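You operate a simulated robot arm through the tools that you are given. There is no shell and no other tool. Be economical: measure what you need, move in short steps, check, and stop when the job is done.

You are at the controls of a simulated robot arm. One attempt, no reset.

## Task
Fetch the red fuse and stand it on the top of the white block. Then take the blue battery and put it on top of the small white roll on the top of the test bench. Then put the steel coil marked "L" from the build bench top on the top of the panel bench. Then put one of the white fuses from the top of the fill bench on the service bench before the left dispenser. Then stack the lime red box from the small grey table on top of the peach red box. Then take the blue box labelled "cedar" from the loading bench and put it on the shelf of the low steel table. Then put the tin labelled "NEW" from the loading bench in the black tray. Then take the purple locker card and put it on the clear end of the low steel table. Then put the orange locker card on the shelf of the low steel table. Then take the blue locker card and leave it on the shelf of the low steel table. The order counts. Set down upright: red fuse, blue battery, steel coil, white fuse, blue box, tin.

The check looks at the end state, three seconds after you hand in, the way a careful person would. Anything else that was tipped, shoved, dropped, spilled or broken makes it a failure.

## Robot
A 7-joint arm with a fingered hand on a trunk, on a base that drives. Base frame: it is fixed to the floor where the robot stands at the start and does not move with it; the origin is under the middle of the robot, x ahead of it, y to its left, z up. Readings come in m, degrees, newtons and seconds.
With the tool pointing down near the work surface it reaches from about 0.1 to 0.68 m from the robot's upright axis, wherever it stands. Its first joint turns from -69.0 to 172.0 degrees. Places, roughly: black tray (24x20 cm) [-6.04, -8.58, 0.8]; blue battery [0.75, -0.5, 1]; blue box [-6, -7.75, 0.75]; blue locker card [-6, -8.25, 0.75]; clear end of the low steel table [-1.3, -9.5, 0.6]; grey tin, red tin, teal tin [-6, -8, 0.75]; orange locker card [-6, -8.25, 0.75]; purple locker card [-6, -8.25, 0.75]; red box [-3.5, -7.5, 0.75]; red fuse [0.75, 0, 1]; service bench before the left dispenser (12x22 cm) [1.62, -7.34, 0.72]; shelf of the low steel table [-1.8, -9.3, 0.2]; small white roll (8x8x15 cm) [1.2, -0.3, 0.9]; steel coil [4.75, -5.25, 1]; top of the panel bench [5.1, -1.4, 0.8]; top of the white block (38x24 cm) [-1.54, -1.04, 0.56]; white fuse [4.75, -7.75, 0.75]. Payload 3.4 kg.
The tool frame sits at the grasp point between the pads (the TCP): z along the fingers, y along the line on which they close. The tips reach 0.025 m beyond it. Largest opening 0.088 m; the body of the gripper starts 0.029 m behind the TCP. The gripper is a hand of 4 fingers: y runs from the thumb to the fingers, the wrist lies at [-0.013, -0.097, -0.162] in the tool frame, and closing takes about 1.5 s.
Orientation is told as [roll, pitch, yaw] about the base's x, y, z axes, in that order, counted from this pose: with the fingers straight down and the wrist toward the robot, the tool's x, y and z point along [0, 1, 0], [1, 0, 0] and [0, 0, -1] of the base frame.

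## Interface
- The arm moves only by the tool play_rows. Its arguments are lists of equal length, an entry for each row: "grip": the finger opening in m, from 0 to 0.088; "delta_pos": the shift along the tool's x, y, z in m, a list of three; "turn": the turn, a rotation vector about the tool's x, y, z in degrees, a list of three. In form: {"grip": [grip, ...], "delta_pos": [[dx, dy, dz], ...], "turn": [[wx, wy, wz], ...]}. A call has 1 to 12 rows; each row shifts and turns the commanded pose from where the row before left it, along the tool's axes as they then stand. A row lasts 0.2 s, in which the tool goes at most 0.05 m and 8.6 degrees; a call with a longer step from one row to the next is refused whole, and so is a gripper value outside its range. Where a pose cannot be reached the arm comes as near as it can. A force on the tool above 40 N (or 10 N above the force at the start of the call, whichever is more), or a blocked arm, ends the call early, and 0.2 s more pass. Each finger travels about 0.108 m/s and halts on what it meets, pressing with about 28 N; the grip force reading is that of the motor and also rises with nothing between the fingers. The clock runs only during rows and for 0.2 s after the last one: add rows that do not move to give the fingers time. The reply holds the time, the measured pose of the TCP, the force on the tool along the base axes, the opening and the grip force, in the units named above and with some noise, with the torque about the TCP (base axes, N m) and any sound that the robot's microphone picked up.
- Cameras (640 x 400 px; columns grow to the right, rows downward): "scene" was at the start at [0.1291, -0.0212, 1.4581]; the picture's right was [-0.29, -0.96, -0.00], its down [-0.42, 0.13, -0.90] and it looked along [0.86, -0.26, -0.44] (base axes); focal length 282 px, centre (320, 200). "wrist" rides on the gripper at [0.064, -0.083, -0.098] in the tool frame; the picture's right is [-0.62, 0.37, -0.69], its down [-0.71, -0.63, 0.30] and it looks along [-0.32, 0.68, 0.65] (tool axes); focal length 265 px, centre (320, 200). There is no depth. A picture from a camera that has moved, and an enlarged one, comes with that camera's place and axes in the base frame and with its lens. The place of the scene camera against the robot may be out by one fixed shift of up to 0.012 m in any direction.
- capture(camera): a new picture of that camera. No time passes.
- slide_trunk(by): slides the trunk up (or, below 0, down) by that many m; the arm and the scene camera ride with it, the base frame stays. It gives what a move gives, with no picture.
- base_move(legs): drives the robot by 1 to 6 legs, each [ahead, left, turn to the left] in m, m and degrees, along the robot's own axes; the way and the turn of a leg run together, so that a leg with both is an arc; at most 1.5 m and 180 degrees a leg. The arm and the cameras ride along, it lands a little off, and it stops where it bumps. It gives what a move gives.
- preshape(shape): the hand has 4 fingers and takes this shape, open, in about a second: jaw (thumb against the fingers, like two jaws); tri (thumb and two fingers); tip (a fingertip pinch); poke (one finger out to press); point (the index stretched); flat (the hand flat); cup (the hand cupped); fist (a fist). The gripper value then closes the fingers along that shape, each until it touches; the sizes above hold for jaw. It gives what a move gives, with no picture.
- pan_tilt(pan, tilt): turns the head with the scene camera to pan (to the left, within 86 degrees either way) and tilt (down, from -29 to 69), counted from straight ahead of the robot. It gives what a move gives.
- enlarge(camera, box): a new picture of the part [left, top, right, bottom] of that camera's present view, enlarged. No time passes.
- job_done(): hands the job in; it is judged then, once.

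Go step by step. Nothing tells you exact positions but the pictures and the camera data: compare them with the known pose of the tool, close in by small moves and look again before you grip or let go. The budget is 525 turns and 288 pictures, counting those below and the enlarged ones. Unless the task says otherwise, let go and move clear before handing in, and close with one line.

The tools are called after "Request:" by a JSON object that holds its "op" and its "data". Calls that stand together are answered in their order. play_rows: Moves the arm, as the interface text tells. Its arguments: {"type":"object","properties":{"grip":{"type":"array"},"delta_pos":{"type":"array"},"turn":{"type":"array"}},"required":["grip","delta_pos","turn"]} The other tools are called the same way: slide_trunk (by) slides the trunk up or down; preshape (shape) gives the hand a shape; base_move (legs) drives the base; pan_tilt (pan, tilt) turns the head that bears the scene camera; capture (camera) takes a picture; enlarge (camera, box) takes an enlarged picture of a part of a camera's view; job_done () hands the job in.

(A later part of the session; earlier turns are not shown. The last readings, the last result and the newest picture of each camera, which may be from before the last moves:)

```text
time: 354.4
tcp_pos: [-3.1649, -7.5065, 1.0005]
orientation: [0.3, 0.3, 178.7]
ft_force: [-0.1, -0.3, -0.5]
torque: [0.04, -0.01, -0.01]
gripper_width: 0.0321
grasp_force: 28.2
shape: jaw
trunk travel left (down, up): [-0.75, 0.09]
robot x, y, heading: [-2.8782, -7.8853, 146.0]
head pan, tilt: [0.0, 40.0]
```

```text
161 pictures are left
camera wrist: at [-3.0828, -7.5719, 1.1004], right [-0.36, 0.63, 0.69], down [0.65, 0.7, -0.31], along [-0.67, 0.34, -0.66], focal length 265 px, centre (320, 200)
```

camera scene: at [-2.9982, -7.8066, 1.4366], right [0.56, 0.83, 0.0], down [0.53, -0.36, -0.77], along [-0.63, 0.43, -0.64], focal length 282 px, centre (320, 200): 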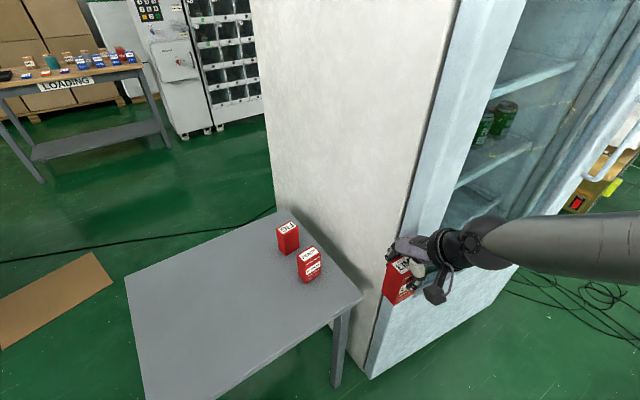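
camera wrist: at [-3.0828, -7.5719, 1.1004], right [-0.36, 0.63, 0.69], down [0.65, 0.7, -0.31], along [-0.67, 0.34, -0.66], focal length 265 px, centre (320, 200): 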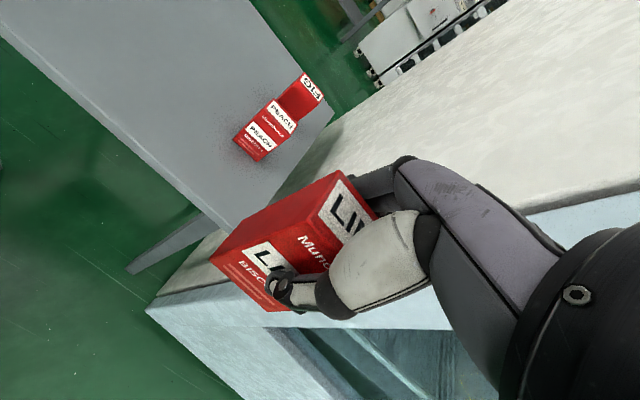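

The hand's path to PEACH is clear. Moving above it at z≈1.0.

Request:
{"op": "play_rows", "data": {"grip": [0.03, 0.03, 0.03, 0.03, 0.03, 0.03, 0.03], "delta_pos": [[0.0093, 0.042, 0], [0.0093, 0.042, 0], [0.0093, 0.042, 0], [0.0093, 0.042, 0], [0.0093, 0.042, 0], [0.0092, 0.0418, 0], [0, 0, 0]], "turn": [[0, 0, 0], [0, 0, 0], [0, 0, 0], [0, 0, 0], [0, 0, 0], [0, 0, 0], [0, 0, 0]]}}

Request:
{"op": "capture", "data": {"camera": "scene"}}

Request:
{"op": "capture", "data": {"camera": "wrist"}}

```text
time: 356.0
tcp_pos: [-3.4163, -7.5569, 1.0005]
orientation: [0.4, 0.2, 178.5]
ft_force: [0.8, 0.0, -1.7]
torque: [0.01, 0.01, 0.02]
gripper_width: 0.032
grasp_force: 28.3
shape: jaw
trunk travel left (down, up): [-0.75, 0.09]
robot x, y, heading: [-2.8776, -7.8871, 145.5]
head pan, tilt: [0.0, 40.0]
```

```text
160 pictures are left
camera scene: at [-2.9971, -7.8066, 1.4366], right [0.56, 0.83, 0.0], down [0.53, -0.36, -0.77], along [-0.63, 0.43, -0.64], focal length 282 px, centre (320, 200)
```

scene: 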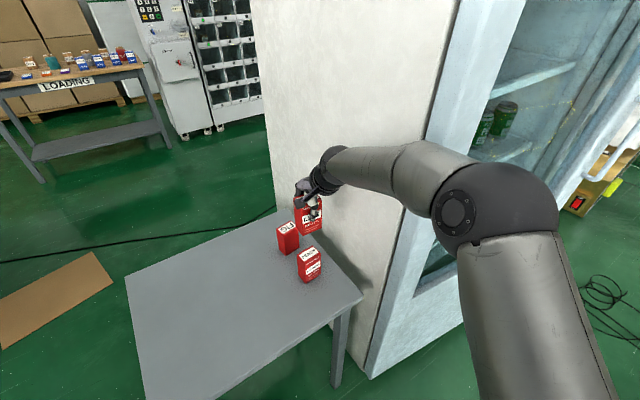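

```text
159 pictures are left
camera wrist: at [-3.3351, -7.6221, 1.1007], right [-0.36, 0.63, 0.69], down [0.65, 0.7, -0.31], along [-0.67, 0.34, -0.66], focal length 265 px, centre (320, 200)
```

wrist: 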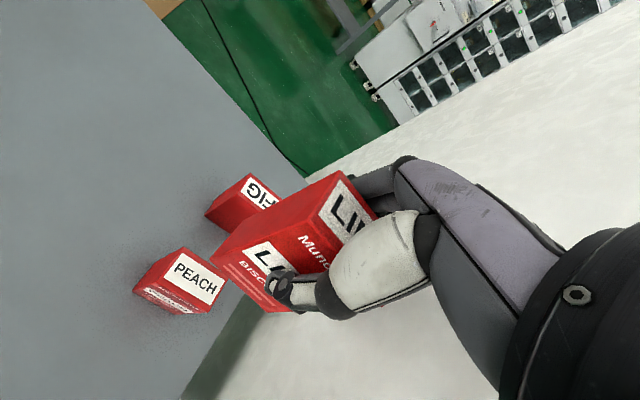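

LIME is right above PEACH by the wrist rays. Lowering to just above and comparing edges.

Request:
{"op": "play_rows", "data": {"grip": [0.03, 0.03, 0.03], "delta_pos": [[0, -0.001, 0.04], [0, 0, 0.025], [0, 0, 0]], "turn": [[0, 0, 0], [0, 0, 0], [0, 0, 0]]}}

Request:
{"op": "enlarge", "data": {"camera": "scene", "box": [260, 170, 360, 300]}}

Request:
{"op": "capture", "data": {"camera": "wrist"}}

```text
time: 356.8
tcp_pos: [-3.416, -7.5554, 0.936]
orientation: [0.3, 0.2, 178.7]
ft_force: [-0.2, 0.1, -0.6]
torque: [0.02, 0.0, 0.02]
gripper_width: 0.0321
grasp_force: 28.0
shape: jaw
trunk travel left (down, up): [-0.75, 0.09]
robot x, y, heading: [-2.8724, -7.8899, 145.9]
head pan, tilt: [0.0, 40.0]
```

```text
3.08 times, centred on (310, 235) of scene
camera zoom: at [-2.9983, -7.8069, 1.4365], right [0.56, 0.83, 0.0], down [0.53, -0.36, -0.77], along [-0.63, 0.43, -0.64], focal length 869 px, centre (351, 92)
```

zoom: 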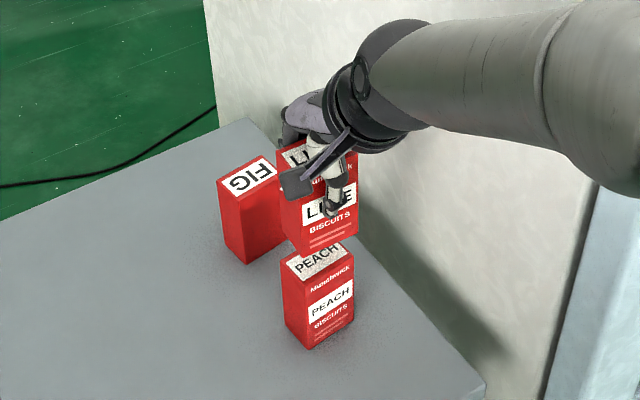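

```text
157 pictures are left
camera wrist: at [-3.3347, -7.6213, 1.0344], right [-0.36, 0.63, 0.69], down [0.65, 0.7, -0.31], along [-0.67, 0.34, -0.66], focal length 265 px, centre (320, 200)
```

wrist: 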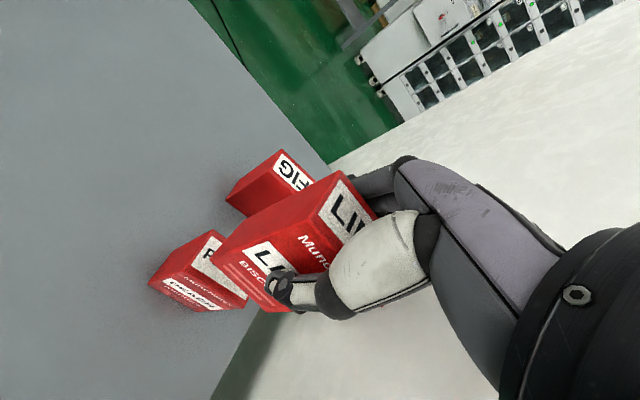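

Edges line up well. Lowering to contact.

Request:
{"op": "play_rows", "data": {"grip": [0.03, 0.03, 0.03, 0.03], "delta_pos": [[0, 0, 0.012], [0, 0, 0.006], [0, 0, 0.003], [0, 0, 0]], "turn": [[0, 0, 0], [0, 0, 0], [0, 0, 0], [0, 0, 0]]}}

Request:
{"op": "enlarge", "data": {"camera": "scene", "box": [270, 190, 350, 290]}}

```text
time: 357.8
tcp_pos: [-3.4158, -7.5566, 0.9137]
orientation: [0.3, 0.2, 178.6]
ft_force: [0.2, -0.5, -0.9]
torque: [-0.02, 0.03, -0.02]
gripper_width: 0.0325
grasp_force: 27.5
shape: jaw
trunk travel left (down, up): [-0.75, 0.09]
robot x, y, heading: [-2.8795, -7.8874, 145.8]
head pan, tilt: [0.0, 40.0]
```

```text
4.00 times, centred on (310, 240) of scene
camera zoom: at [-2.9984, -7.8069, 1.4365], right [0.56, 0.83, 0.0], down [0.53, -0.36, -0.77], along [-0.63, 0.43, -0.64], focal length 1129 px, centre (360, 40)
```

zoom: 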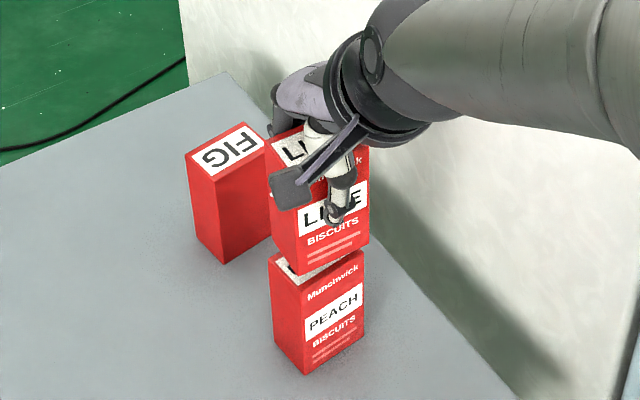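

Request:
{"op": "play_rows", "data": {"grip": [0.03, 0.03, 0.03], "delta_pos": [[0, 0, 0.003], [0, 0, 0.002], [0, 0, 0]], "turn": [[0, 0, 0], [0, 0, 0], [0, 0, 0]]}}

Request:
{"op": "play_rows", "data": {"grip": [0.03, 0.03, 0.03], "delta_pos": [[0, 0, 0.002], [0, 0, 0.001], [0, 0, 0]], "turn": [[0, 0, 0], [0, 0, 0], [0, 0, 0]]}}

Request:
{"op": "enlarge", "data": {"camera": "scene", "box": [270, 190, 350, 290]}}

```text
time: 358.6
tcp_pos: [-3.4171, -7.5569, 0.9092]
orientation: [0.3, 0.2, 178.6]
ft_force: [0.3, -0.5, -0.8]
torque: [0.02, -0.02, -0.01]
gripper_width: 0.0322
grasp_force: 27.8
shape: jaw
trunk travel left (down, up): [-0.75, 0.09]
robot x, y, heading: [-2.8806, -7.889, 145.8]
head pan, tilt: [0.0, 40.0]
```

```text
time: 359.4
tcp_pos: [-3.4151, -7.5565, 0.9059]
orientation: [0.3, 0.2, 178.6]
ft_force: [0.0, -0.4, -1.6]
torque: [0.02, 0.0, -0.03]
gripper_width: 0.0321
grasp_force: 28.4
shape: jaw
trunk travel left (down, up): [-0.75, 0.09]
robot x, y, heading: [-2.8759, -7.8849, 145.8]
head pan, tilt: [0.0, 40.0]
```

```text
4.00 times, centred on (310, 240) of scene
camera zoom: at [-2.9984, -7.8068, 1.4365], right [0.56, 0.83, 0.0], down [0.53, -0.36, -0.77], along [-0.63, 0.43, -0.64], focal length 1129 px, centre (360, 40)
```

zoom: 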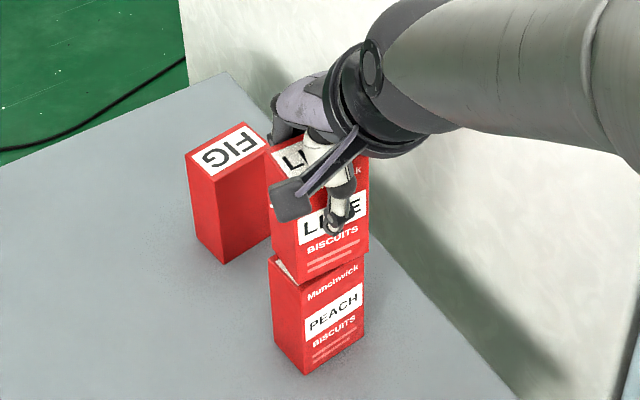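

Request:
{"op": "play_rows", "data": {"grip": [0.03, 0.03, 0.03], "delta_pos": [[0, 0, 0.002], [0, 0, 0.001], [0, 0, 0]], "turn": [[0, 0, 0], [0, 0, 0], [0, 0, 0]]}}

Request:
{"op": "play_rows", "data": {"grip": [0.03, 0.03, 0.03], "delta_pos": [[0, 0, 0.001], [0, 0, 0.001], [0, 0, 0]], "turn": [[0, 0, 0], [0, 0, 0], [0, 0, 0]]}}

```text
time: 360.2
tcp_pos: [-3.4149, -7.5558, 0.9033]
orientation: [0.3, 0.2, 178.6]
ft_force: [-0.9, 0.1, 0.2]
torque: [-0.02, 0.0, 0.01]
gripper_width: 0.0322
grasp_force: 27.8
shape: jaw
trunk travel left (down, up): [-0.75, 0.09]
robot x, y, heading: [-2.8785, -7.8872, 145.9]
head pan, tilt: [0.0, 40.0]
```

```text
time: 361.0
tcp_pos: [-3.4149, -7.5568, 0.9015]
orientation: [0.3, 0.1, 178.6]
ft_force: [-0.7, 2.0, 6.1]
torque: [0.02, 0.03, 0.01]
gripper_width: 0.0327
grasp_force: 28.3
shape: jaw
trunk travel left (down, up): [-0.75, 0.09]
robot x, y, heading: [-2.8767, -7.8888, 145.7]
head pan, tilt: [0.0, 40.0]
```

Contact at 0.9015 as predicted. Opening slowly.

Request:
{"op": "play_rows", "data": {"grip": [0.033, 0.036, 0.04, 0.045, 0.052, 0.06, 0.07, 0.08, 0.088, 0.088], "delta_pos": [[0, 0, 0], [0, 0, 0], [0, 0, 0], [0, 0, 0], [0, 0, 0], [0, 0, 0], [0, 0, 0], [0, 0, 0], [0, 0, 0], [0, 0, 0]], "turn": [[0, 0, 0], [0, 0, 0], [0, 0, 0], [0, 0, 0], [0, 0, 0], [0, 0, 0], [0, 0, 0], [0, 0, 0], [0, 0, 0], [0, 0, 0]]}}

Request:
{"op": "play_rows", "data": {"grip": [0.088, 0.088, 0.088, 0.088, 0.088, 0.088], "delta_pos": [[0, 0, -0.01], [0, 0, -0.02], [0, 0, -0.04], [0, 0, -0.05], [0, 0, -0.03], [0, 0, 0]], "turn": [[0, 0, 0], [0, 0, 0], [0, 0, 0], [0, 0, 0], [0, 0, 0], [0, 0, 0]]}}

Request:
{"op": "capture", "data": {"camera": "scene"}}

Request:
{"op": "capture", "data": {"camera": "wrist"}}

```text
time: 363.2
tcp_pos: [-3.4149, -7.5562, 0.9003]
orientation: [0.3, 0.2, 178.6]
ft_force: [0.5, 0.4, 0.4]
torque: [0.01, -0.05, 0.01]
gripper_width: 0.0876
grasp_force: 0.0
shape: jaw
trunk travel left (down, up): [-0.75, 0.09]
robot x, y, heading: [-2.8762, -7.886, 145.6]
head pan, tilt: [0.0, 40.0]
```

```text
time: 364.6
tcp_pos: [-3.417, -7.5542, 1.0543]
orientation: [0.3, 0.2, 178.6]
ft_force: [-0.2, -0.3, -0.2]
torque: [0.02, -0.02, 0.01]
gripper_width: 0.0878
grasp_force: 0.0
shape: jaw
trunk travel left (down, up): [-0.75, 0.09]
robot x, y, heading: [-2.8804, -7.8894, 145.7]
head pan, tilt: [0.0, 40.0]
```

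```text
154 pictures are left
camera scene: at [-2.9986, -7.8068, 1.4365], right [0.56, 0.83, 0.0], down [0.53, -0.36, -0.77], along [-0.63, 0.43, -0.64], focal length 282 px, centre (320, 200)
```

scene: 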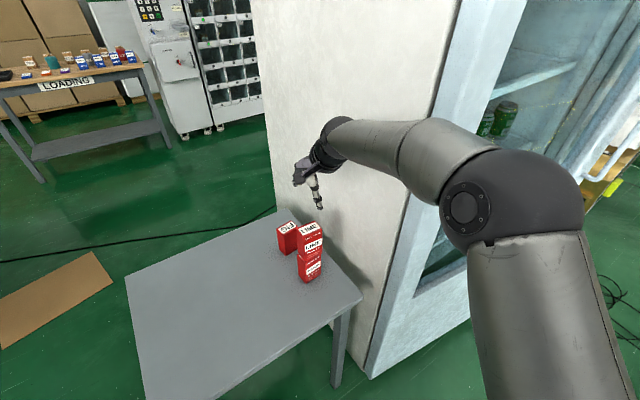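

```text
153 pictures are left
camera wrist: at [-3.3358, -7.6206, 1.1533], right [-0.36, 0.63, 0.69], down [0.65, 0.7, -0.31], along [-0.67, 0.34, -0.66], focal length 265 px, centre (320, 200)
```

wrist: 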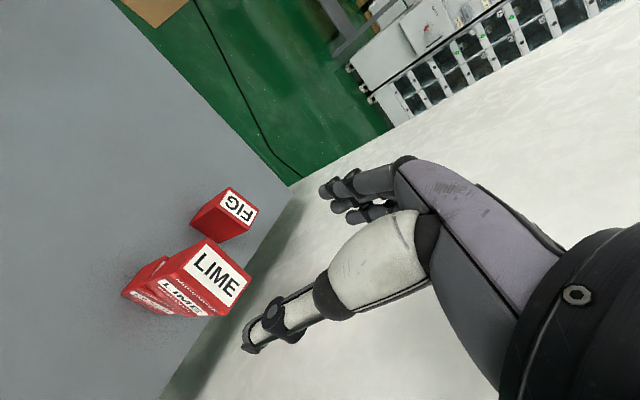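

LIME stands on PEACH. I'll withdraw the hand along the same way, turn it back in line, and drive on to the loading bench.

Request:
{"op": "play_rows", "data": {"grip": [0.088, 0.088, 0.088, 0.088, 0.088, 0.088], "delta_pos": [[-0.005, -0.045, -0.01], [-0.005, -0.045, 0], [-0.005, -0.045, 0], [-0.005, -0.045, 0], [-0.005, -0.045, 0], [0, 0, 0]], "turn": [[0, 0, 0], [0, 0, 0], [0, 0, 0], [0, 0, 0], [0, 0, 0], [0, 0, 0]]}}

Request:
{"op": "play_rows", "data": {"grip": [0.088, 0.088, 0.088, 0.088, 0.088, 0.088], "delta_pos": [[0, 0, -0.04], [0, 0, -0.04], [0, 0, -0.02], [0, 0, 0], [0, 0, 0], [0, 0, 0]], "turn": [[0, 0, 8.3], [0, 0, 8.3], [0, 0, 8.3], [0, 0, 8.1], [0, 0, 0], [0, 0, 0]]}}

Request:
{"op": "base_move", "data": {"legs": [[-0.3, 0.3, 0], [0, 0.4, 34]]}}

Request:
{"op": "pan_tilt", "data": {"pan": 30, "tilt": 25}}

Request:
{"op": "capture", "data": {"camera": "scene"}}

```text
time: 366.0
tcp_pos: [-3.1906, -7.5374, 1.0636]
orientation: [0.4, 0.2, 178.7]
ft_force: [0.6, 0.1, 0.4]
torque: [0.0, -0.02, 0.01]
gripper_width: 0.0874
grasp_force: 0.0
shape: jaw
trunk travel left (down, up): [-0.75, 0.09]
robot x, y, heading: [-2.8774, -7.8824, 145.8]
head pan, tilt: [0.0, 40.0]
```

```text
time: 367.4
tcp_pos: [-3.1909, -7.5365, 1.1625]
orientation: [0.1, 0.3, 145.6]
ft_force: [-0.3, 0.0, 0.4]
torque: [0.0, 0.03, -0.01]
gripper_width: 0.0879
grasp_force: 0.1
shape: jaw
trunk travel left (down, up): [-0.75, 0.09]
robot x, y, heading: [-2.8787, -7.8878, 145.7]
head pan, tilt: [0.0, 40.0]
```

```text
time: 372.1
tcp_pos: [-3.3819, -8.5577, 1.163]
orientation: [0.1, 0.3, 179.5]
ft_force: [0.6, -0.6, -0.7]
torque: [0.0, -0.03, 0.04]
gripper_width: 0.0878
grasp_force: 0.0
shape: jaw
trunk travel left (down, up): [-0.75, 0.09]
robot x, y, heading: [-2.9265, -8.6805, 179.4]
head pan, tilt: [0.0, 40.0]
```

```text
time: 373.0
tcp_pos: [-3.3818, -8.5582, 1.1626]
orientation: [0.3, 0.4, 179.4]
ft_force: [0.5, 0.2, 0.3]
torque: [-0.04, -0.01, -0.03]
gripper_width: 0.0877
grasp_force: 0.0
shape: jaw
trunk travel left (down, up): [-0.75, 0.09]
robot x, y, heading: [-2.9263, -8.6773, 179.4]
head pan, tilt: [30.0, 25.0]
```

```text
152 pictures are left
camera scene: at [-3.0641, -8.7159, 1.4598], right [-0.49, 0.87, 0.0], down [0.37, 0.21, -0.91], along [-0.79, -0.45, -0.42], focal length 282 px, centre (320, 200)
```

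scene: 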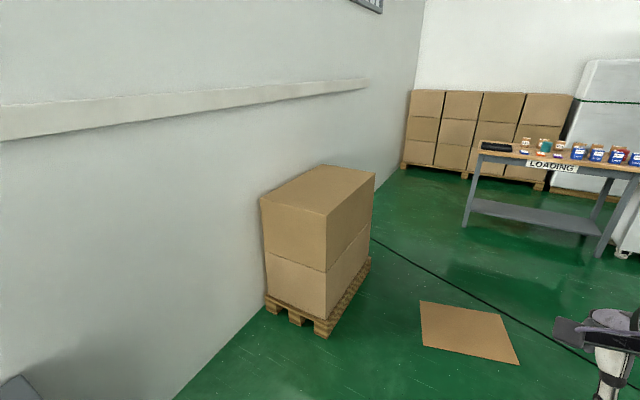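

Before picking the box I want to see the low steel table and its shelf (behind me), since that decides how to grip. Turning to look.

Request:
{"op": "base_move", "data": {"legs": [[0, 0, 140]]}}

Request:
{"op": "pan_tilt", "data": {"pan": 10, "tilt": 30}}

Request:
{"op": "capture", "data": {"camera": "scene"}}

```text
time: 379.2
tcp_pos: [-2.6525, -9.0622, 1.1632]
orientation: [0.1, 0.3, -40.6]
ft_force: [0.9, 1.4, -0.9]
torque: [0.01, 0.02, -0.01]
gripper_width: 0.0879
grasp_force: 0.0
shape: jaw
trunk travel left (down, up): [-0.75, 0.09]
robot x, y, heading: [-2.925, -8.68, -40.6]
head pan, tilt: [30.0, 25.0]
```

```text
time: 380.1
tcp_pos: [-2.6517, -9.0622, 1.1629]
orientation: [0.2, 0.3, -40.6]
ft_force: [0.7, 0.6, -0.4]
torque: [-0.04, -0.01, 0.0]
gripper_width: 0.0877
grasp_force: 0.1
shape: jaw
trunk travel left (down, up): [-0.75, 0.09]
robot x, y, heading: [-2.9239, -8.6805, -40.7]
head pan, tilt: [10.0, 30.0]
```

```text
151 pictures are left
camera scene: at [-2.8178, -8.7494, 1.4519], right [-0.51, -0.86, 0.0], down [-0.43, 0.25, -0.87], along [0.75, -0.44, -0.5], focal length 282 px, centre (320, 200)
```

scene: 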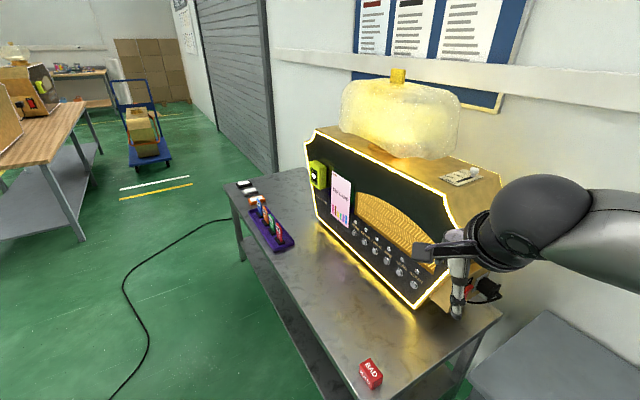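

The low steel table runs x≈-2.5…-1.1, front edge y≈-9.05, dispenser on top, with a shelf below. I'll go look at it from the front.

Request:
{"op": "base_move", "data": {"legs": [[0.55, 0.85, 0], [0, 0, -49]]}}

Request:
{"op": "slide_trunk", "data": {"by": -0.6}}

Request:
{"op": "pan_tilt", "data": {"pan": 0, "tilt": 30}}

Request:
{"op": "capture", "data": {"camera": "scene"}}

```text
time: 387.6
tcp_pos: [-2.0815, -8.847, 1.1619]
orientation: [0.2, 0.2, -90.9]
ft_force: [0.2, 0.5, 0.1]
torque: [-0.01, 0.02, -0.03]
gripper_width: 0.0877
grasp_force: 0.1
shape: jaw
trunk travel left (down, up): [-0.75, 0.09]
robot x, y, heading: [-1.9589, -8.3909, -90.9]
head pan, tilt: [10.0, 30.0]
```

```text
refused: -0.6 is not a number from -0.4 to 0.4
```

```text
time: 388.3
tcp_pos: [-2.0807, -8.8451, 1.1633]
orientation: [0.1, 0.3, -90.9]
ft_force: [-0.3, -0.5, -0.5]
torque: [-0.01, 0.0, -0.01]
gripper_width: 0.0877
grasp_force: 0.1
shape: jaw
trunk travel left (down, up): [-0.75, 0.09]
robot x, y, heading: [-1.9597, -8.3872, -90.8]
head pan, tilt: [0.0, 30.0]
```

```text
150 pictures are left
camera scene: at [-1.9702, -8.5249, 1.4519], right [-1.0, 0.01, 0.0], down [0.01, 0.5, -0.87], along [-0.01, -0.87, -0.5], focal length 282 px, centre (320, 200)
```

scene: 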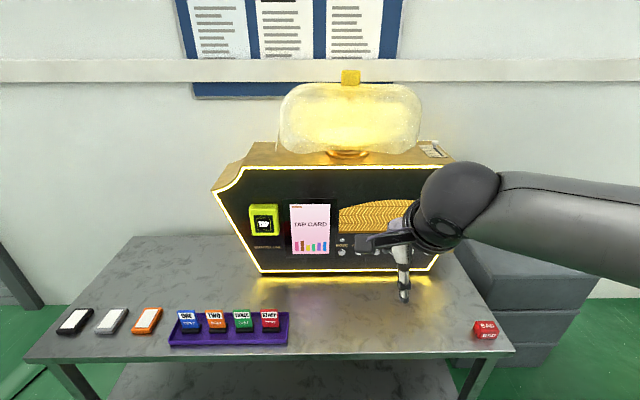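

I'll lower the trunk 0.4 m (the hand is in front of the table edge) to see the shelf.

Request:
{"op": "slide_trunk", "data": {"by": -0.4}}

Request:
{"op": "pan_tilt", "data": {"pan": 0, "tilt": 45}}

Request:
{"op": "capture", "data": {"camera": "scene"}}

Request:
{"op": "capture", "data": {"camera": "wrist"}}

```text
time: 392.1
tcp_pos: [-2.0809, -8.8454, 0.7625]
orientation: [0.2, 0.3, -90.9]
ft_force: [0.3, -0.9, 0.2]
torque: [0.04, -0.02, -0.02]
gripper_width: 0.0878
grasp_force: 0.0
shape: jaw
trunk travel left (down, up): [-0.35, 0.49]
robot x, y, heading: [-1.9611, -8.3908, -90.9]
head pan, tilt: [0.0, 30.0]
```

```text
time: 392.9
tcp_pos: [-2.0811, -8.8454, 0.7632]
orientation: [0.2, 0.3, -90.8]
ft_force: [0.0, 0.3, 0.7]
torque: [0.01, -0.03, 0.03]
gripper_width: 0.0878
grasp_force: 0.1
shape: jaw
trunk travel left (down, up): [-0.35, 0.49]
robot x, y, heading: [-1.9599, -8.3901, -91.0]
head pan, tilt: [0.0, 45.0]
```

```text
149 pictures are left
camera scene: at [-1.9702, -8.5158, 1.0294], right [-1.0, 0.01, 0.0], down [0.01, 0.71, -0.71], along [-0.01, -0.71, -0.71], focal length 282 px, centre (320, 200)
```

scene: 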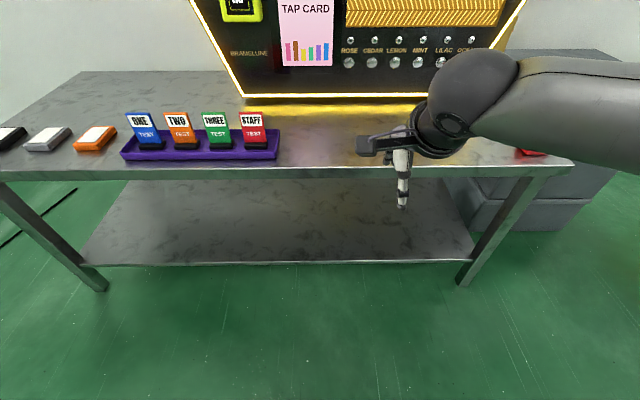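

```text
148 pictures are left
camera wrist: at [-2.0158, -8.7641, 0.8627], right [-0.63, -0.36, 0.69], down [-0.7, 0.64, -0.3], along [-0.33, -0.67, -0.66], focal length 265 px, centre (320, 200)
```

wrist: 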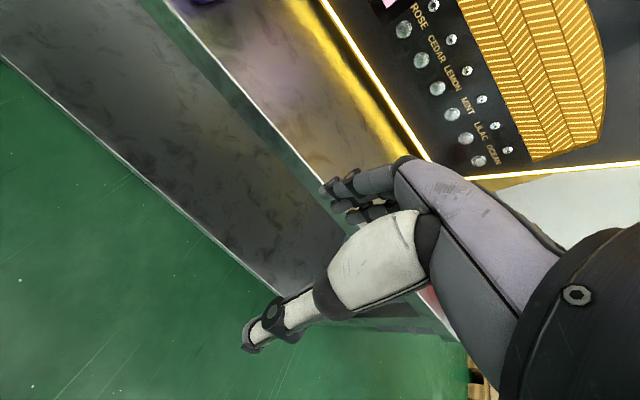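

The shelf (z≈0.2) is empty and flush with the table's front edge (y≈-9.04), so items can be set just inside its front with the hand pointing down. Now to the loading bench: raise the trunk, turn, and thread between the small table and the cardboard.

Request:
{"op": "slide_trunk", "data": {"by": 0.4}}

Request:
{"op": "base_move", "data": {"legs": [[0, 0, -89], [1.24, 0.06, 0], [0.6, -0.03, 0]]}}

Request:
{"op": "pan_tilt", "data": {"pan": 0, "tilt": 25}}

Request:
{"op": "capture", "data": {"camera": "scene"}}

```text
time: 396.7
tcp_pos: [-2.0804, -8.8471, 1.164]
orientation: [0.1, 0.3, -90.8]
ft_force: [-1.1, 0.2, -0.1]
torque: [0.0, 0.0, -0.02]
gripper_width: 0.0877
grasp_force: 0.0
shape: jaw
trunk travel left (down, up): [-0.75, 0.09]
robot x, y, heading: [-1.9634, -8.3911, -90.9]
head pan, tilt: [0.0, 45.0]
```

```text
time: 409.7
tcp_pos: [-4.2436, -8.3146, 1.1626]
orientation: [0.2, 0.3, -179.9]
ft_force: [-0.4, -0.6, 0.2]
torque: [-0.03, 0.03, -0.02]
gripper_width: 0.0878
grasp_force: 0.0
shape: jaw
trunk travel left (down, up): [-0.75, 0.09]
robot x, y, heading: [-3.7867, -8.4297, -179.9]
head pan, tilt: [0.0, 45.0]
```

```text
time: 410.5
tcp_pos: [-4.2447, -8.3154, 1.163]
orientation: [0.2, 0.4, -179.9]
ft_force: [-0.2, 0.4, 0.1]
torque: [-0.03, 0.0, 0.0]
gripper_width: 0.0877
grasp_force: 0.1
shape: jaw
trunk travel left (down, up): [-0.75, 0.09]
robot x, y, heading: [-3.7841, -8.4283, -179.9]
head pan, tilt: [0.0, 25.0]
```

```text
147 pictures are left
camera scene: at [-3.9365, -8.4234, 1.4598], right [0.0, 1.0, 0.0], down [0.42, 0.0, -0.91], along [-0.91, 0.0, -0.42], focal length 282 px, centre (320, 200)
```

scene: 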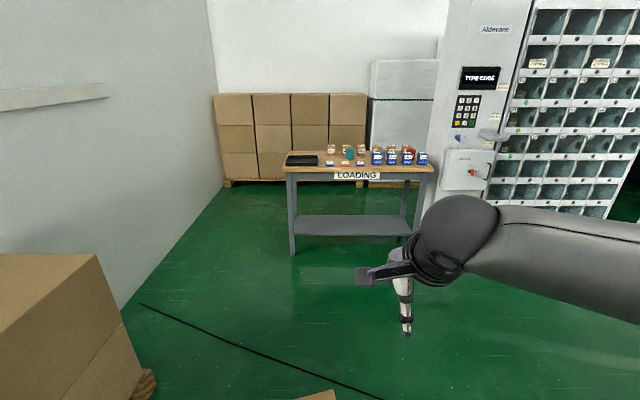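

Request:
{"op": "base_move", "data": {"legs": [[0.33, -0.25, 0], [0.6, -0.3, 0], [0.45, 0, 0]]}}

Request:
{"op": "pan_tilt", "data": {"pan": 5, "tilt": 32}}

Request:
{"op": "capture", "data": {"camera": "scene"}}

Request:
{"op": "capture", "data": {"camera": "wrist"}}

```text
time: 418.7
tcp_pos: [-5.6191, -7.7677, 1.1626]
orientation: [0.2, 0.3, 179.8]
ft_force: [-0.3, -0.4, 0.2]
torque: [-0.01, 0.0, 0.02]
gripper_width: 0.0877
grasp_force: 0.1
shape: jaw
trunk travel left (down, up): [-0.75, 0.09]
robot x, y, heading: [-5.1585, -7.8839, 179.9]
head pan, tilt: [0.0, 25.0]
```

```text
time: 419.4
tcp_pos: [-5.6185, -7.7678, 1.1632]
orientation: [0.3, 0.2, 179.8]
ft_force: [0.3, -0.5, 0.8]
torque: [0.0, 0.01, 0.0]
gripper_width: 0.0877
grasp_force: 0.0
shape: jaw
trunk travel left (down, up): [-0.75, 0.09]
robot x, y, heading: [-5.1636, -7.8852, 180.0]
head pan, tilt: [5.0, 32.0]
```

```text
146 pictures are left
camera scene: at [-5.3092, -7.8848, 1.4488], right [-0.08, 1.0, 0.0], down [0.53, 0.04, -0.85], along [-0.85, -0.07, -0.53], focal length 282 px, centre (320, 200)
```

scene: 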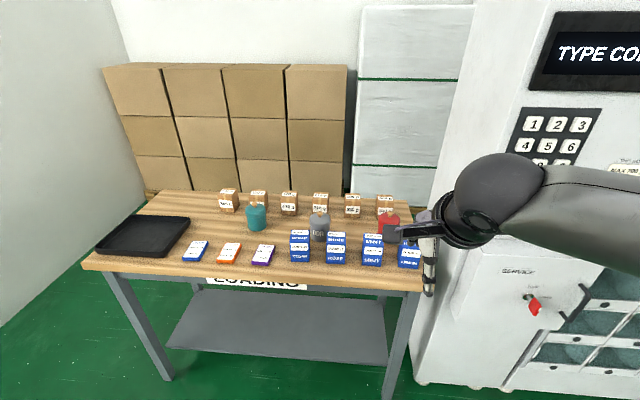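

```text
145 pictures are left
camera wrist: at [-5.5364, -7.8315, 1.2628], right [-0.37, 0.62, 0.69], down [0.63, 0.71, -0.3], along [-0.68, 0.33, -0.66], focal length 265 px, centre (320, 200)
```

wrist: 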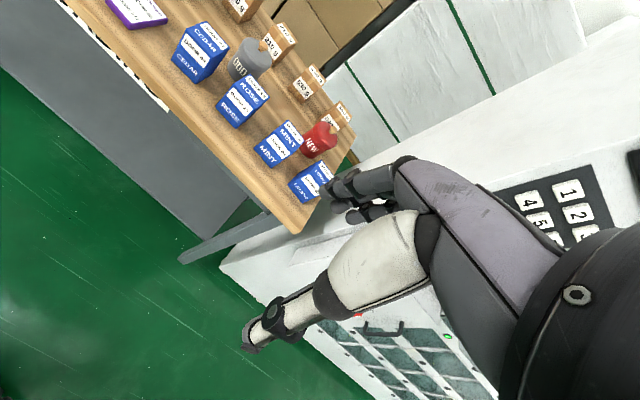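

Blue boxes from left: CEDAR, ROSE, MINT, …; tins behind; three cards lie flat at the left front; the black tray at the far left. Zooming in.

Request:
{"op": "enlarge", "data": {"camera": "scene", "box": [180, 170, 440, 290]}}

Request:
{"op": "enlarge", "data": {"camera": "wrist", "box": [100, 0, 360, 210]}}

```text
2.46 times, centred on (310, 230) of scene
camera zoom: at [-5.3092, -7.8848, 1.4488], right [-0.08, 1.0, 0.0], down [0.53, 0.04, -0.85], along [-0.85, -0.07, -0.53], focal length 695 px, centre (345, 126)
```

zoom: 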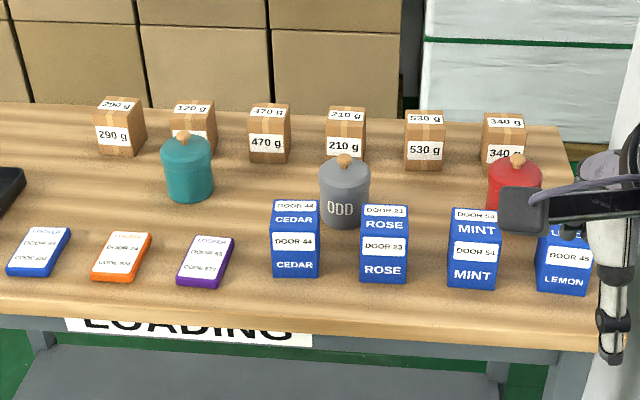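

```text
1.90 times, centred on (230, 105) of wrist
camera zoom: at [-5.5364, -7.8315, 1.2628], right [-0.37, 0.62, 0.69], down [0.63, 0.71, -0.3], along [-0.68, 0.33, -0.66], focal length 506 px, centre (491, 381)
```

zoom: 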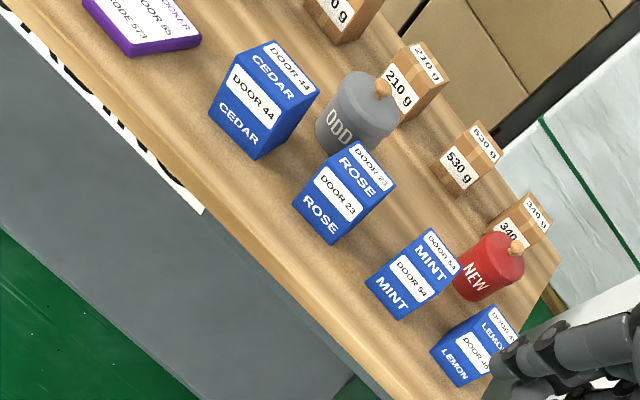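

CEDAR's top is at about [-5.94, -7.99, 0.93]; the ODD tin stands close behind-right, so I'll use a narrower opening. Driving nearer.

Request:
{"op": "base_move", "data": {"legs": [[0.22, 0.12, 0]]}}

Request:
{"op": "play_rows", "data": {"grip": [0.074, 0.074, 0.074, 0.074], "delta_pos": [[0.04, 0.03, 0], [0.04, 0.03, 0], [0.04, 0.02, 0.02], [0, 0, 0.05]], "turn": [[0, 0, 0], [0, 0, 0], [0, 0, 0], [0, 0, 0]]}}

Request:
{"op": "capture", "data": {"camera": "wrist"}}

```text
time: 421.2
tcp_pos: [-5.8397, -7.8874, 1.1623]
orientation: [0.3, 0.3, 179.8]
ft_force: [0.5, -0.4, -0.7]
torque: [0.0, -0.04, -0.02]
gripper_width: 0.0879
grasp_force: 0.1
shape: jaw
trunk travel left (down, up): [-0.75, 0.09]
robot x, y, heading: [-5.3807, -8.0055, 179.9]
head pan, tilt: [5.0, 32.0]
```

```text
time: 422.2
tcp_pos: [-5.9205, -8.0093, 1.0924]
orientation: [0.2, 0.4, 179.8]
ft_force: [-1.0, 0.1, -0.2]
torque: [-0.02, 0.0, 0.02]
gripper_width: 0.0742
grasp_force: 0.1
shape: jaw
trunk travel left (down, up): [-0.75, 0.09]
robot x, y, heading: [-5.3805, -8.0039, 179.7]
head pan, tilt: [5.0, 32.0]
```

```text
142 pictures are left
camera wrist: at [-5.8387, -8.0725, 1.1929], right [-0.37, 0.62, 0.69], down [0.63, 0.71, -0.3], along [-0.68, 0.32, -0.66], focal length 265 px, centre (320, 200)
```

wrist: 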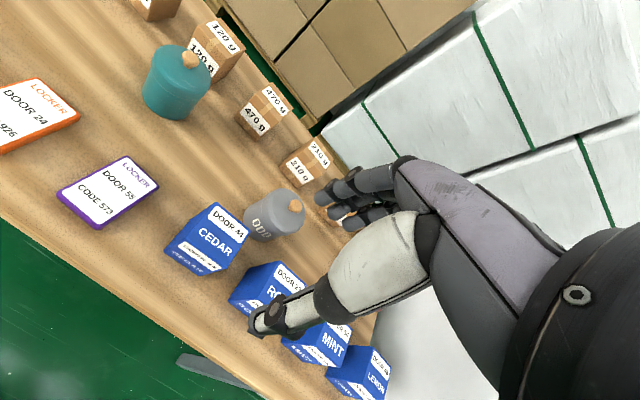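

Better triangulation: CEDAR top at [-5.987, -8.014, 0.884]. Moving over it (slightly left-biased to clear the ODD tin).

Request:
{"op": "play_rows", "data": {"grip": [0.074, 0.074, 0.074, 0.074], "delta_pos": [[0.006, 0.033, 0], [0.005, 0.033, 0], [0, 0, 0.05], [0, 0, 0.04]], "turn": [[0, 0, 0], [0, 0, 0], [0, 0, 0], [0, 0, 0]]}}

Request:
{"op": "capture", "data": {"camera": "wrist"}}

Request:
{"op": "capture", "data": {"camera": "scene"}}

```text
time: 423.2
tcp_pos: [-5.9875, -8.0174, 1.001]
orientation: [0.1, 0.2, 179.7]
ft_force: [-1.0, -0.7, -0.5]
torque: [0.02, -0.01, 0.01]
gripper_width: 0.074
grasp_force: 0.1
shape: jaw
trunk travel left (down, up): [-0.75, 0.09]
robot x, y, heading: [-5.3815, -8.0033, 179.8]
head pan, tilt: [5.0, 32.0]
```

```text
141 pictures are left
camera wrist: at [-5.9053, -8.0819, 1.1008], right [-0.37, 0.62, 0.69], down [0.63, 0.71, -0.3], along [-0.68, 0.32, -0.66], focal length 265 px, centre (320, 200)
```

wrist: 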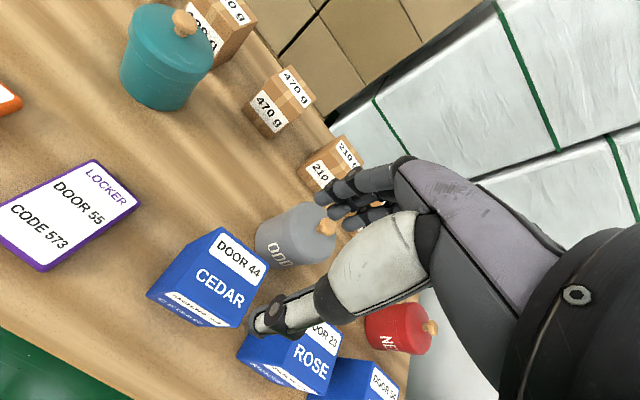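

```text
140 pictures are left
camera scene: at [-5.5311, -8.0045, 1.4487], right [-0.09, 1.0, 0.0], down [0.53, 0.05, -0.85], along [-0.84, -0.07, -0.53], focal length 282 px, centre (320, 200)
```

scene: 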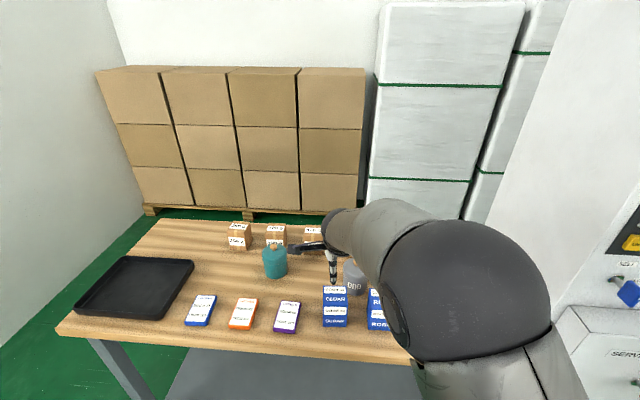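

CEDAR is centred and the ODD tin has ~2 cm clearance. Lowering in stages.

Request:
{"op": "play_rows", "data": {"grip": [0.074, 0.074, 0.074, 0.074], "delta_pos": [[0, -0.001, 0.04], [0, 0, 0.04], [0, 0, 0.03], [0, 0, 0.015]], "turn": [[0, 0, 0], [0, 0, 0], [0, 0, 0], [0, 0, 0]]}}

Request:
{"op": "capture", "data": {"camera": "wrist"}}

```text
time: 424.2
tcp_pos: [-5.9833, -8.0154, 0.8776]
orientation: [0.2, 0.4, 179.7]
ft_force: [-0.1, -0.4, -0.3]
torque: [0.01, 0.0, 0.02]
gripper_width: 0.0742
grasp_force: 0.1
shape: jaw
trunk travel left (down, up): [-0.75, 0.09]
robot x, y, heading: [-5.3818, -8.0004, 179.7]
head pan, tilt: [5.0, 32.0]
```

```text
139 pictures are left
camera wrist: at [-5.902, -8.0807, 0.9768], right [-0.37, 0.62, 0.69], down [0.64, 0.71, -0.3], along [-0.68, 0.33, -0.66], focal length 265 px, centre (320, 200)
```

wrist: 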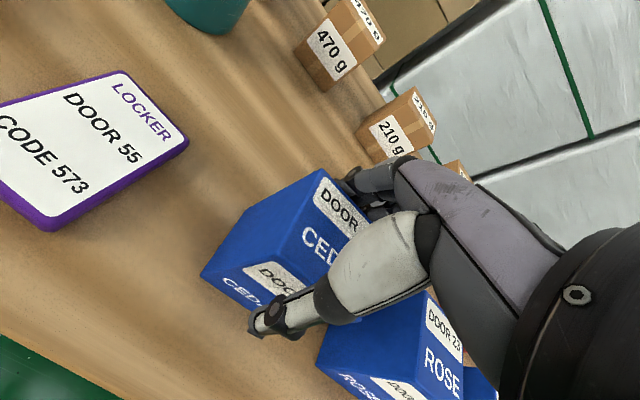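

Request:
{"op": "play_rows", "data": {"grip": [0.074, 0.074, 0.066, 0.06, 0.054, 0.048, 0.044, 0.044, 0.044], "delta_pos": [[0, 0, 0.01], [0, 0, 0], [0, 0, 0], [0, 0, 0], [0, 0, 0], [0, 0, 0], [0, 0, 0], [0, 0, 0], [0, 0, 0]], "turn": [[0, 0, 0], [0, 0, 0], [0, 0, 0], [0, 0, 0], [0, 0, 0], [0, 0, 0], [0, 0, 0], [0, 0, 0], [0, 0, 0]]}}

Request:
{"op": "capture", "data": {"camera": "wrist"}}

```text
time: 426.2
tcp_pos: [-5.9838, -8.0193, 0.8668]
orientation: [0.3, 0.3, 179.8]
ft_force: [-0.4, -1.2, -0.7]
torque: [-0.02, 0.04, 0.04]
gripper_width: 0.054
grasp_force: 28.0
shape: jaw
trunk travel left (down, up): [-0.75, 0.09]
robot x, y, heading: [-5.3814, -8.0047, 179.5]
head pan, tilt: [5.0, 32.0]
```

```text
138 pictures are left
camera wrist: at [-5.9008, -8.0825, 0.9675], right [-0.37, 0.62, 0.69], down [0.63, 0.71, -0.3], along [-0.68, 0.32, -0.66], focal length 265 px, centre (320, 200)
```

wrist: 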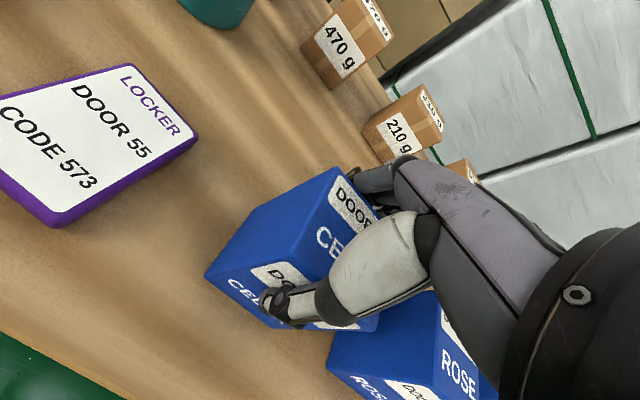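

Gripped (5.4 cm). Lifting straight up and withdrawing.

Request:
{"op": "play_rows", "data": {"grip": [0.044, 0.044, 0.044, 0.044, 0.044, 0.044, 0.044, 0.044, 0.044, 0.044], "delta_pos": [[0, 0, -0.02], [0, 0, -0.04], [0, 0, -0.05], [0, 0, -0.05], [0, 0, -0.05], [0, 0, -0.05], [0, -0.04, -0.02], [0, -0.045, 0], [0, -0.045, 0], [0, 0, 0]], "turn": [[0, 0, 0], [0, 0, 0], [0, 0, 0], [0, 0, 0], [0, 0, 0], [0, 0, 0], [0, 0, 0], [0, 0, 0], [0, 0, 0], [0, 0, 0]]}}

Request:
{"op": "capture", "data": {"camera": "wrist"}}

Request:
{"op": "capture", "data": {"camera": "scene"}}

```text
time: 428.4
tcp_pos: [-5.8566, -8.0208, 1.1492]
orientation: [0.1, 0.3, 179.7]
ft_force: [-0.3, -0.9, -1.4]
torque: [-0.01, 0.0, -0.02]
gripper_width: 0.0536
grasp_force: 27.8
shape: jaw
trunk travel left (down, up): [-0.75, 0.09]
robot x, y, heading: [-5.3805, -7.9979, 179.9]
head pan, tilt: [5.0, 32.0]
```

```text
137 pictures are left
camera wrist: at [-5.7745, -8.0839, 1.2485], right [-0.37, 0.62, 0.69], down [0.63, 0.71, -0.3], along [-0.68, 0.32, -0.66], focal length 265 px, centre (320, 200)
```

wrist: 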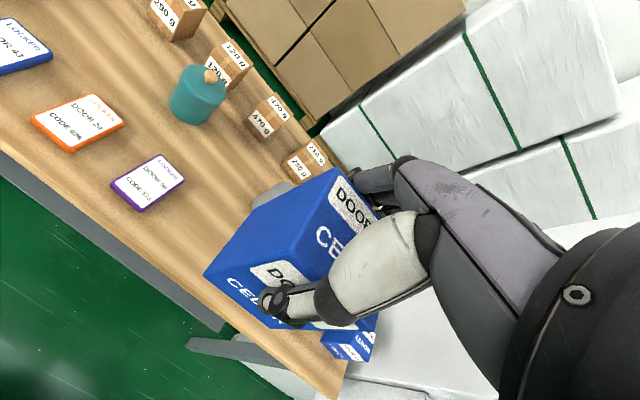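

```text
136 pictures are left
camera scene: at [-5.5307, -8.0063, 1.4491], right [-0.08, 1.0, 0.0], down [0.52, 0.05, -0.85], along [-0.85, -0.07, -0.53], focal length 282 px, centre (320, 200)
```

scene: 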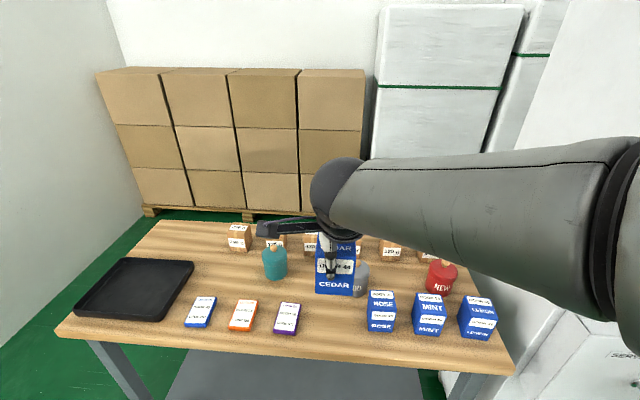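

CEDAR is held; the others are undisturbed. Driving back along the same corridor to the low steel table.

Request:
{"op": "base_move", "data": {"legs": [[-0.83, -0.2, 0], [-0.42, 0.35, 0], [-0.33, 0.27, 0], [-1.3, 0.03, 0], [-0.55, -0.05, 0], [0, 0, 90]]}}

Request:
{"op": "pan_tilt", "data": {"pan": 0, "tilt": 45}}

Request:
{"op": "capture", "data": {"camera": "scene"}}

```text
time: 450.6
tcp_pos: [-1.9343, -8.8952, 1.1484]
orientation: [0.2, 0.2, -90.9]
ft_force: [-0.7, -0.1, -2.0]
torque: [0.01, 0.02, 0.01]
gripper_width: 0.0534
grasp_force: 27.4
shape: jaw
trunk travel left (down, up): [-0.75, 0.09]
robot x, y, heading: [-1.9448, -8.4224, -90.7]
head pan, tilt: [5.0, 32.0]
```

```text
time: 451.4
tcp_pos: [-1.9342, -8.8954, 1.147]
orientation: [0.2, 0.2, -90.8]
ft_force: [0.8, -0.2, -0.8]
torque: [-0.01, -0.01, 0.02]
gripper_width: 0.0535
grasp_force: 28.0
shape: jaw
trunk travel left (down, up): [-0.75, 0.09]
robot x, y, heading: [-1.9445, -8.4169, -90.9]
head pan, tilt: [0.0, 45.0]
```

```text
135 pictures are left
camera scene: at [-1.9539, -8.5467, 1.4298], right [-1.0, 0.01, 0.0], down [0.01, 0.7, -0.71], along [-0.01, -0.71, -0.7], focal length 282 px, centre (320, 200)
```

scene: 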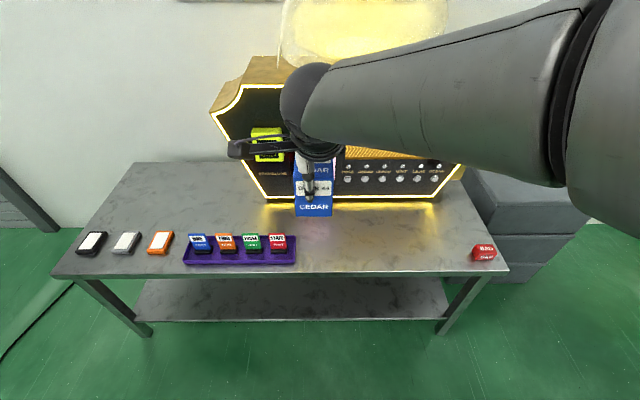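

The hand hangs 9 cm in front of the table edge (y≈-9.05). Lowering the trunk to shelf height.

Request:
{"op": "slide_trunk", "data": {"by": -0.4}}

Request:
{"op": "slide_trunk", "data": {"by": -0.3}}

Request:
{"op": "capture", "data": {"camera": "scene"}}

Request:
{"op": "capture", "data": {"camera": "wrist"}}

```text
time: 455.2
tcp_pos: [-1.9342, -8.8965, 0.7481]
orientation: [0.2, 0.3, -90.9]
ft_force: [0.1, -0.5, -1.7]
torque: [-0.02, -0.05, 0.01]
gripper_width: 0.0533
grasp_force: 27.9
shape: jaw
trunk travel left (down, up): [-0.35, 0.49]
robot x, y, heading: [-1.9406, -8.4204, -91.0]
head pan, tilt: [0.0, 45.0]
```

```text
time: 458.2
tcp_pos: [-1.9338, -8.8977, 0.449]
orientation: [0.2, 0.2, -90.8]
ft_force: [0.9, 0.4, -0.8]
torque: [0.01, 0.0, 0.02]
gripper_width: 0.0536
grasp_force: 27.8
shape: jaw
trunk travel left (down, up): [-0.05, 0.79]
robot x, y, heading: [-1.947, -8.4224, -90.3]
head pan, tilt: [0.0, 45.0]
```

```text
134 pictures are left
camera scene: at [-1.9538, -8.5464, 0.7296], right [-1.0, 0.01, 0.0], down [0.01, 0.7, -0.71], along [-0.01, -0.71, -0.7], focal length 282 px, centre (320, 200)
```

scene: 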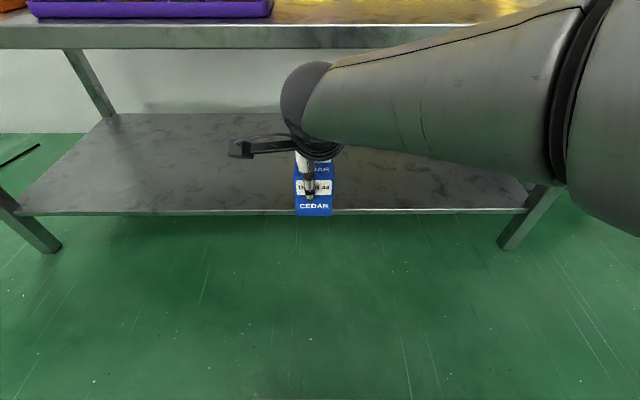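

```text
133 pictures are left
camera wrist: at [-1.8688, -8.8137, 0.5482], right [-0.63, -0.36, 0.69], down [-0.7, 0.64, -0.3], along [-0.33, -0.68, -0.66], focal length 265 px, centre (320, 200)
```

wrist: 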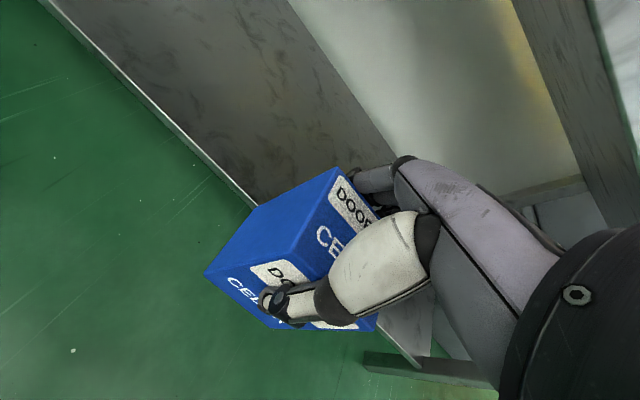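

The shelf surface is z≈0.19, tabletop underside ≈0.58. Lowering the arm to just above shelf height, still outside.

Request:
{"op": "play_rows", "data": {"grip": [0.044, 0.044, 0.044, 0.044, 0.044], "delta_pos": [[0, 0, 0.045], [0, 0, 0.045], [0, 0, 0.045], [0, 0, 0.03], [0, 0, 0]], "turn": [[0, 0, 0], [0, 0, 0], [0, 0, 0], [0, 0, 0], [0, 0, 0]]}}

Request:
{"op": "capture", "data": {"camera": "scene"}}

Request:
{"op": "capture", "data": {"camera": "wrist"}}

```text
time: 459.4
tcp_pos: [-1.9295, -8.8984, 0.2934]
orientation: [2.0, -0.4, -91.2]
ft_force: [0.0, -0.3, -0.5]
torque: [0.0, -0.03, -0.01]
gripper_width: 0.0533
grasp_force: 27.6
shape: jaw
trunk travel left (down, up): [-0.05, 0.79]
robot x, y, heading: [-1.9458, -8.4163, -90.4]
head pan, tilt: [0.0, 45.0]
```

```text
132 pictures are left
camera scene: at [-1.9542, -8.5462, 0.7293], right [-1.0, 0.01, 0.0], down [0.01, 0.71, -0.71], along [-0.01, -0.71, -0.71], focal length 282 px, centre (320, 200)
```

scene: 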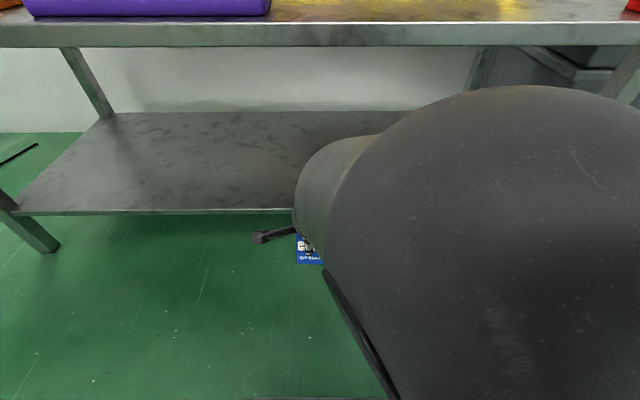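

```text
131 pictures are left
camera wrist: at [-1.8684, -8.8151, 0.3942], right [-0.65, -0.35, 0.67], down [-0.69, 0.64, -0.33], along [-0.31, -0.68, -0.66], focal length 265 px, centre (320, 200)
```

wrist: 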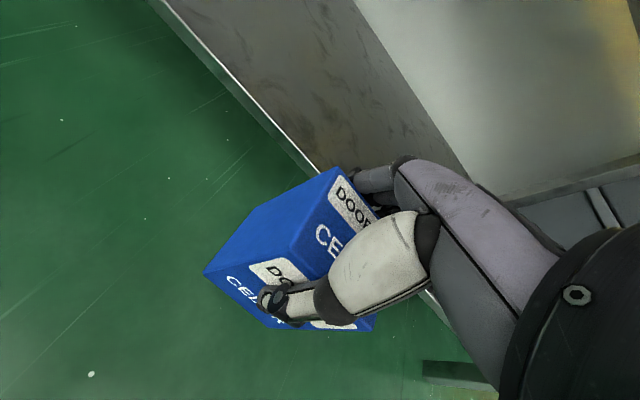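

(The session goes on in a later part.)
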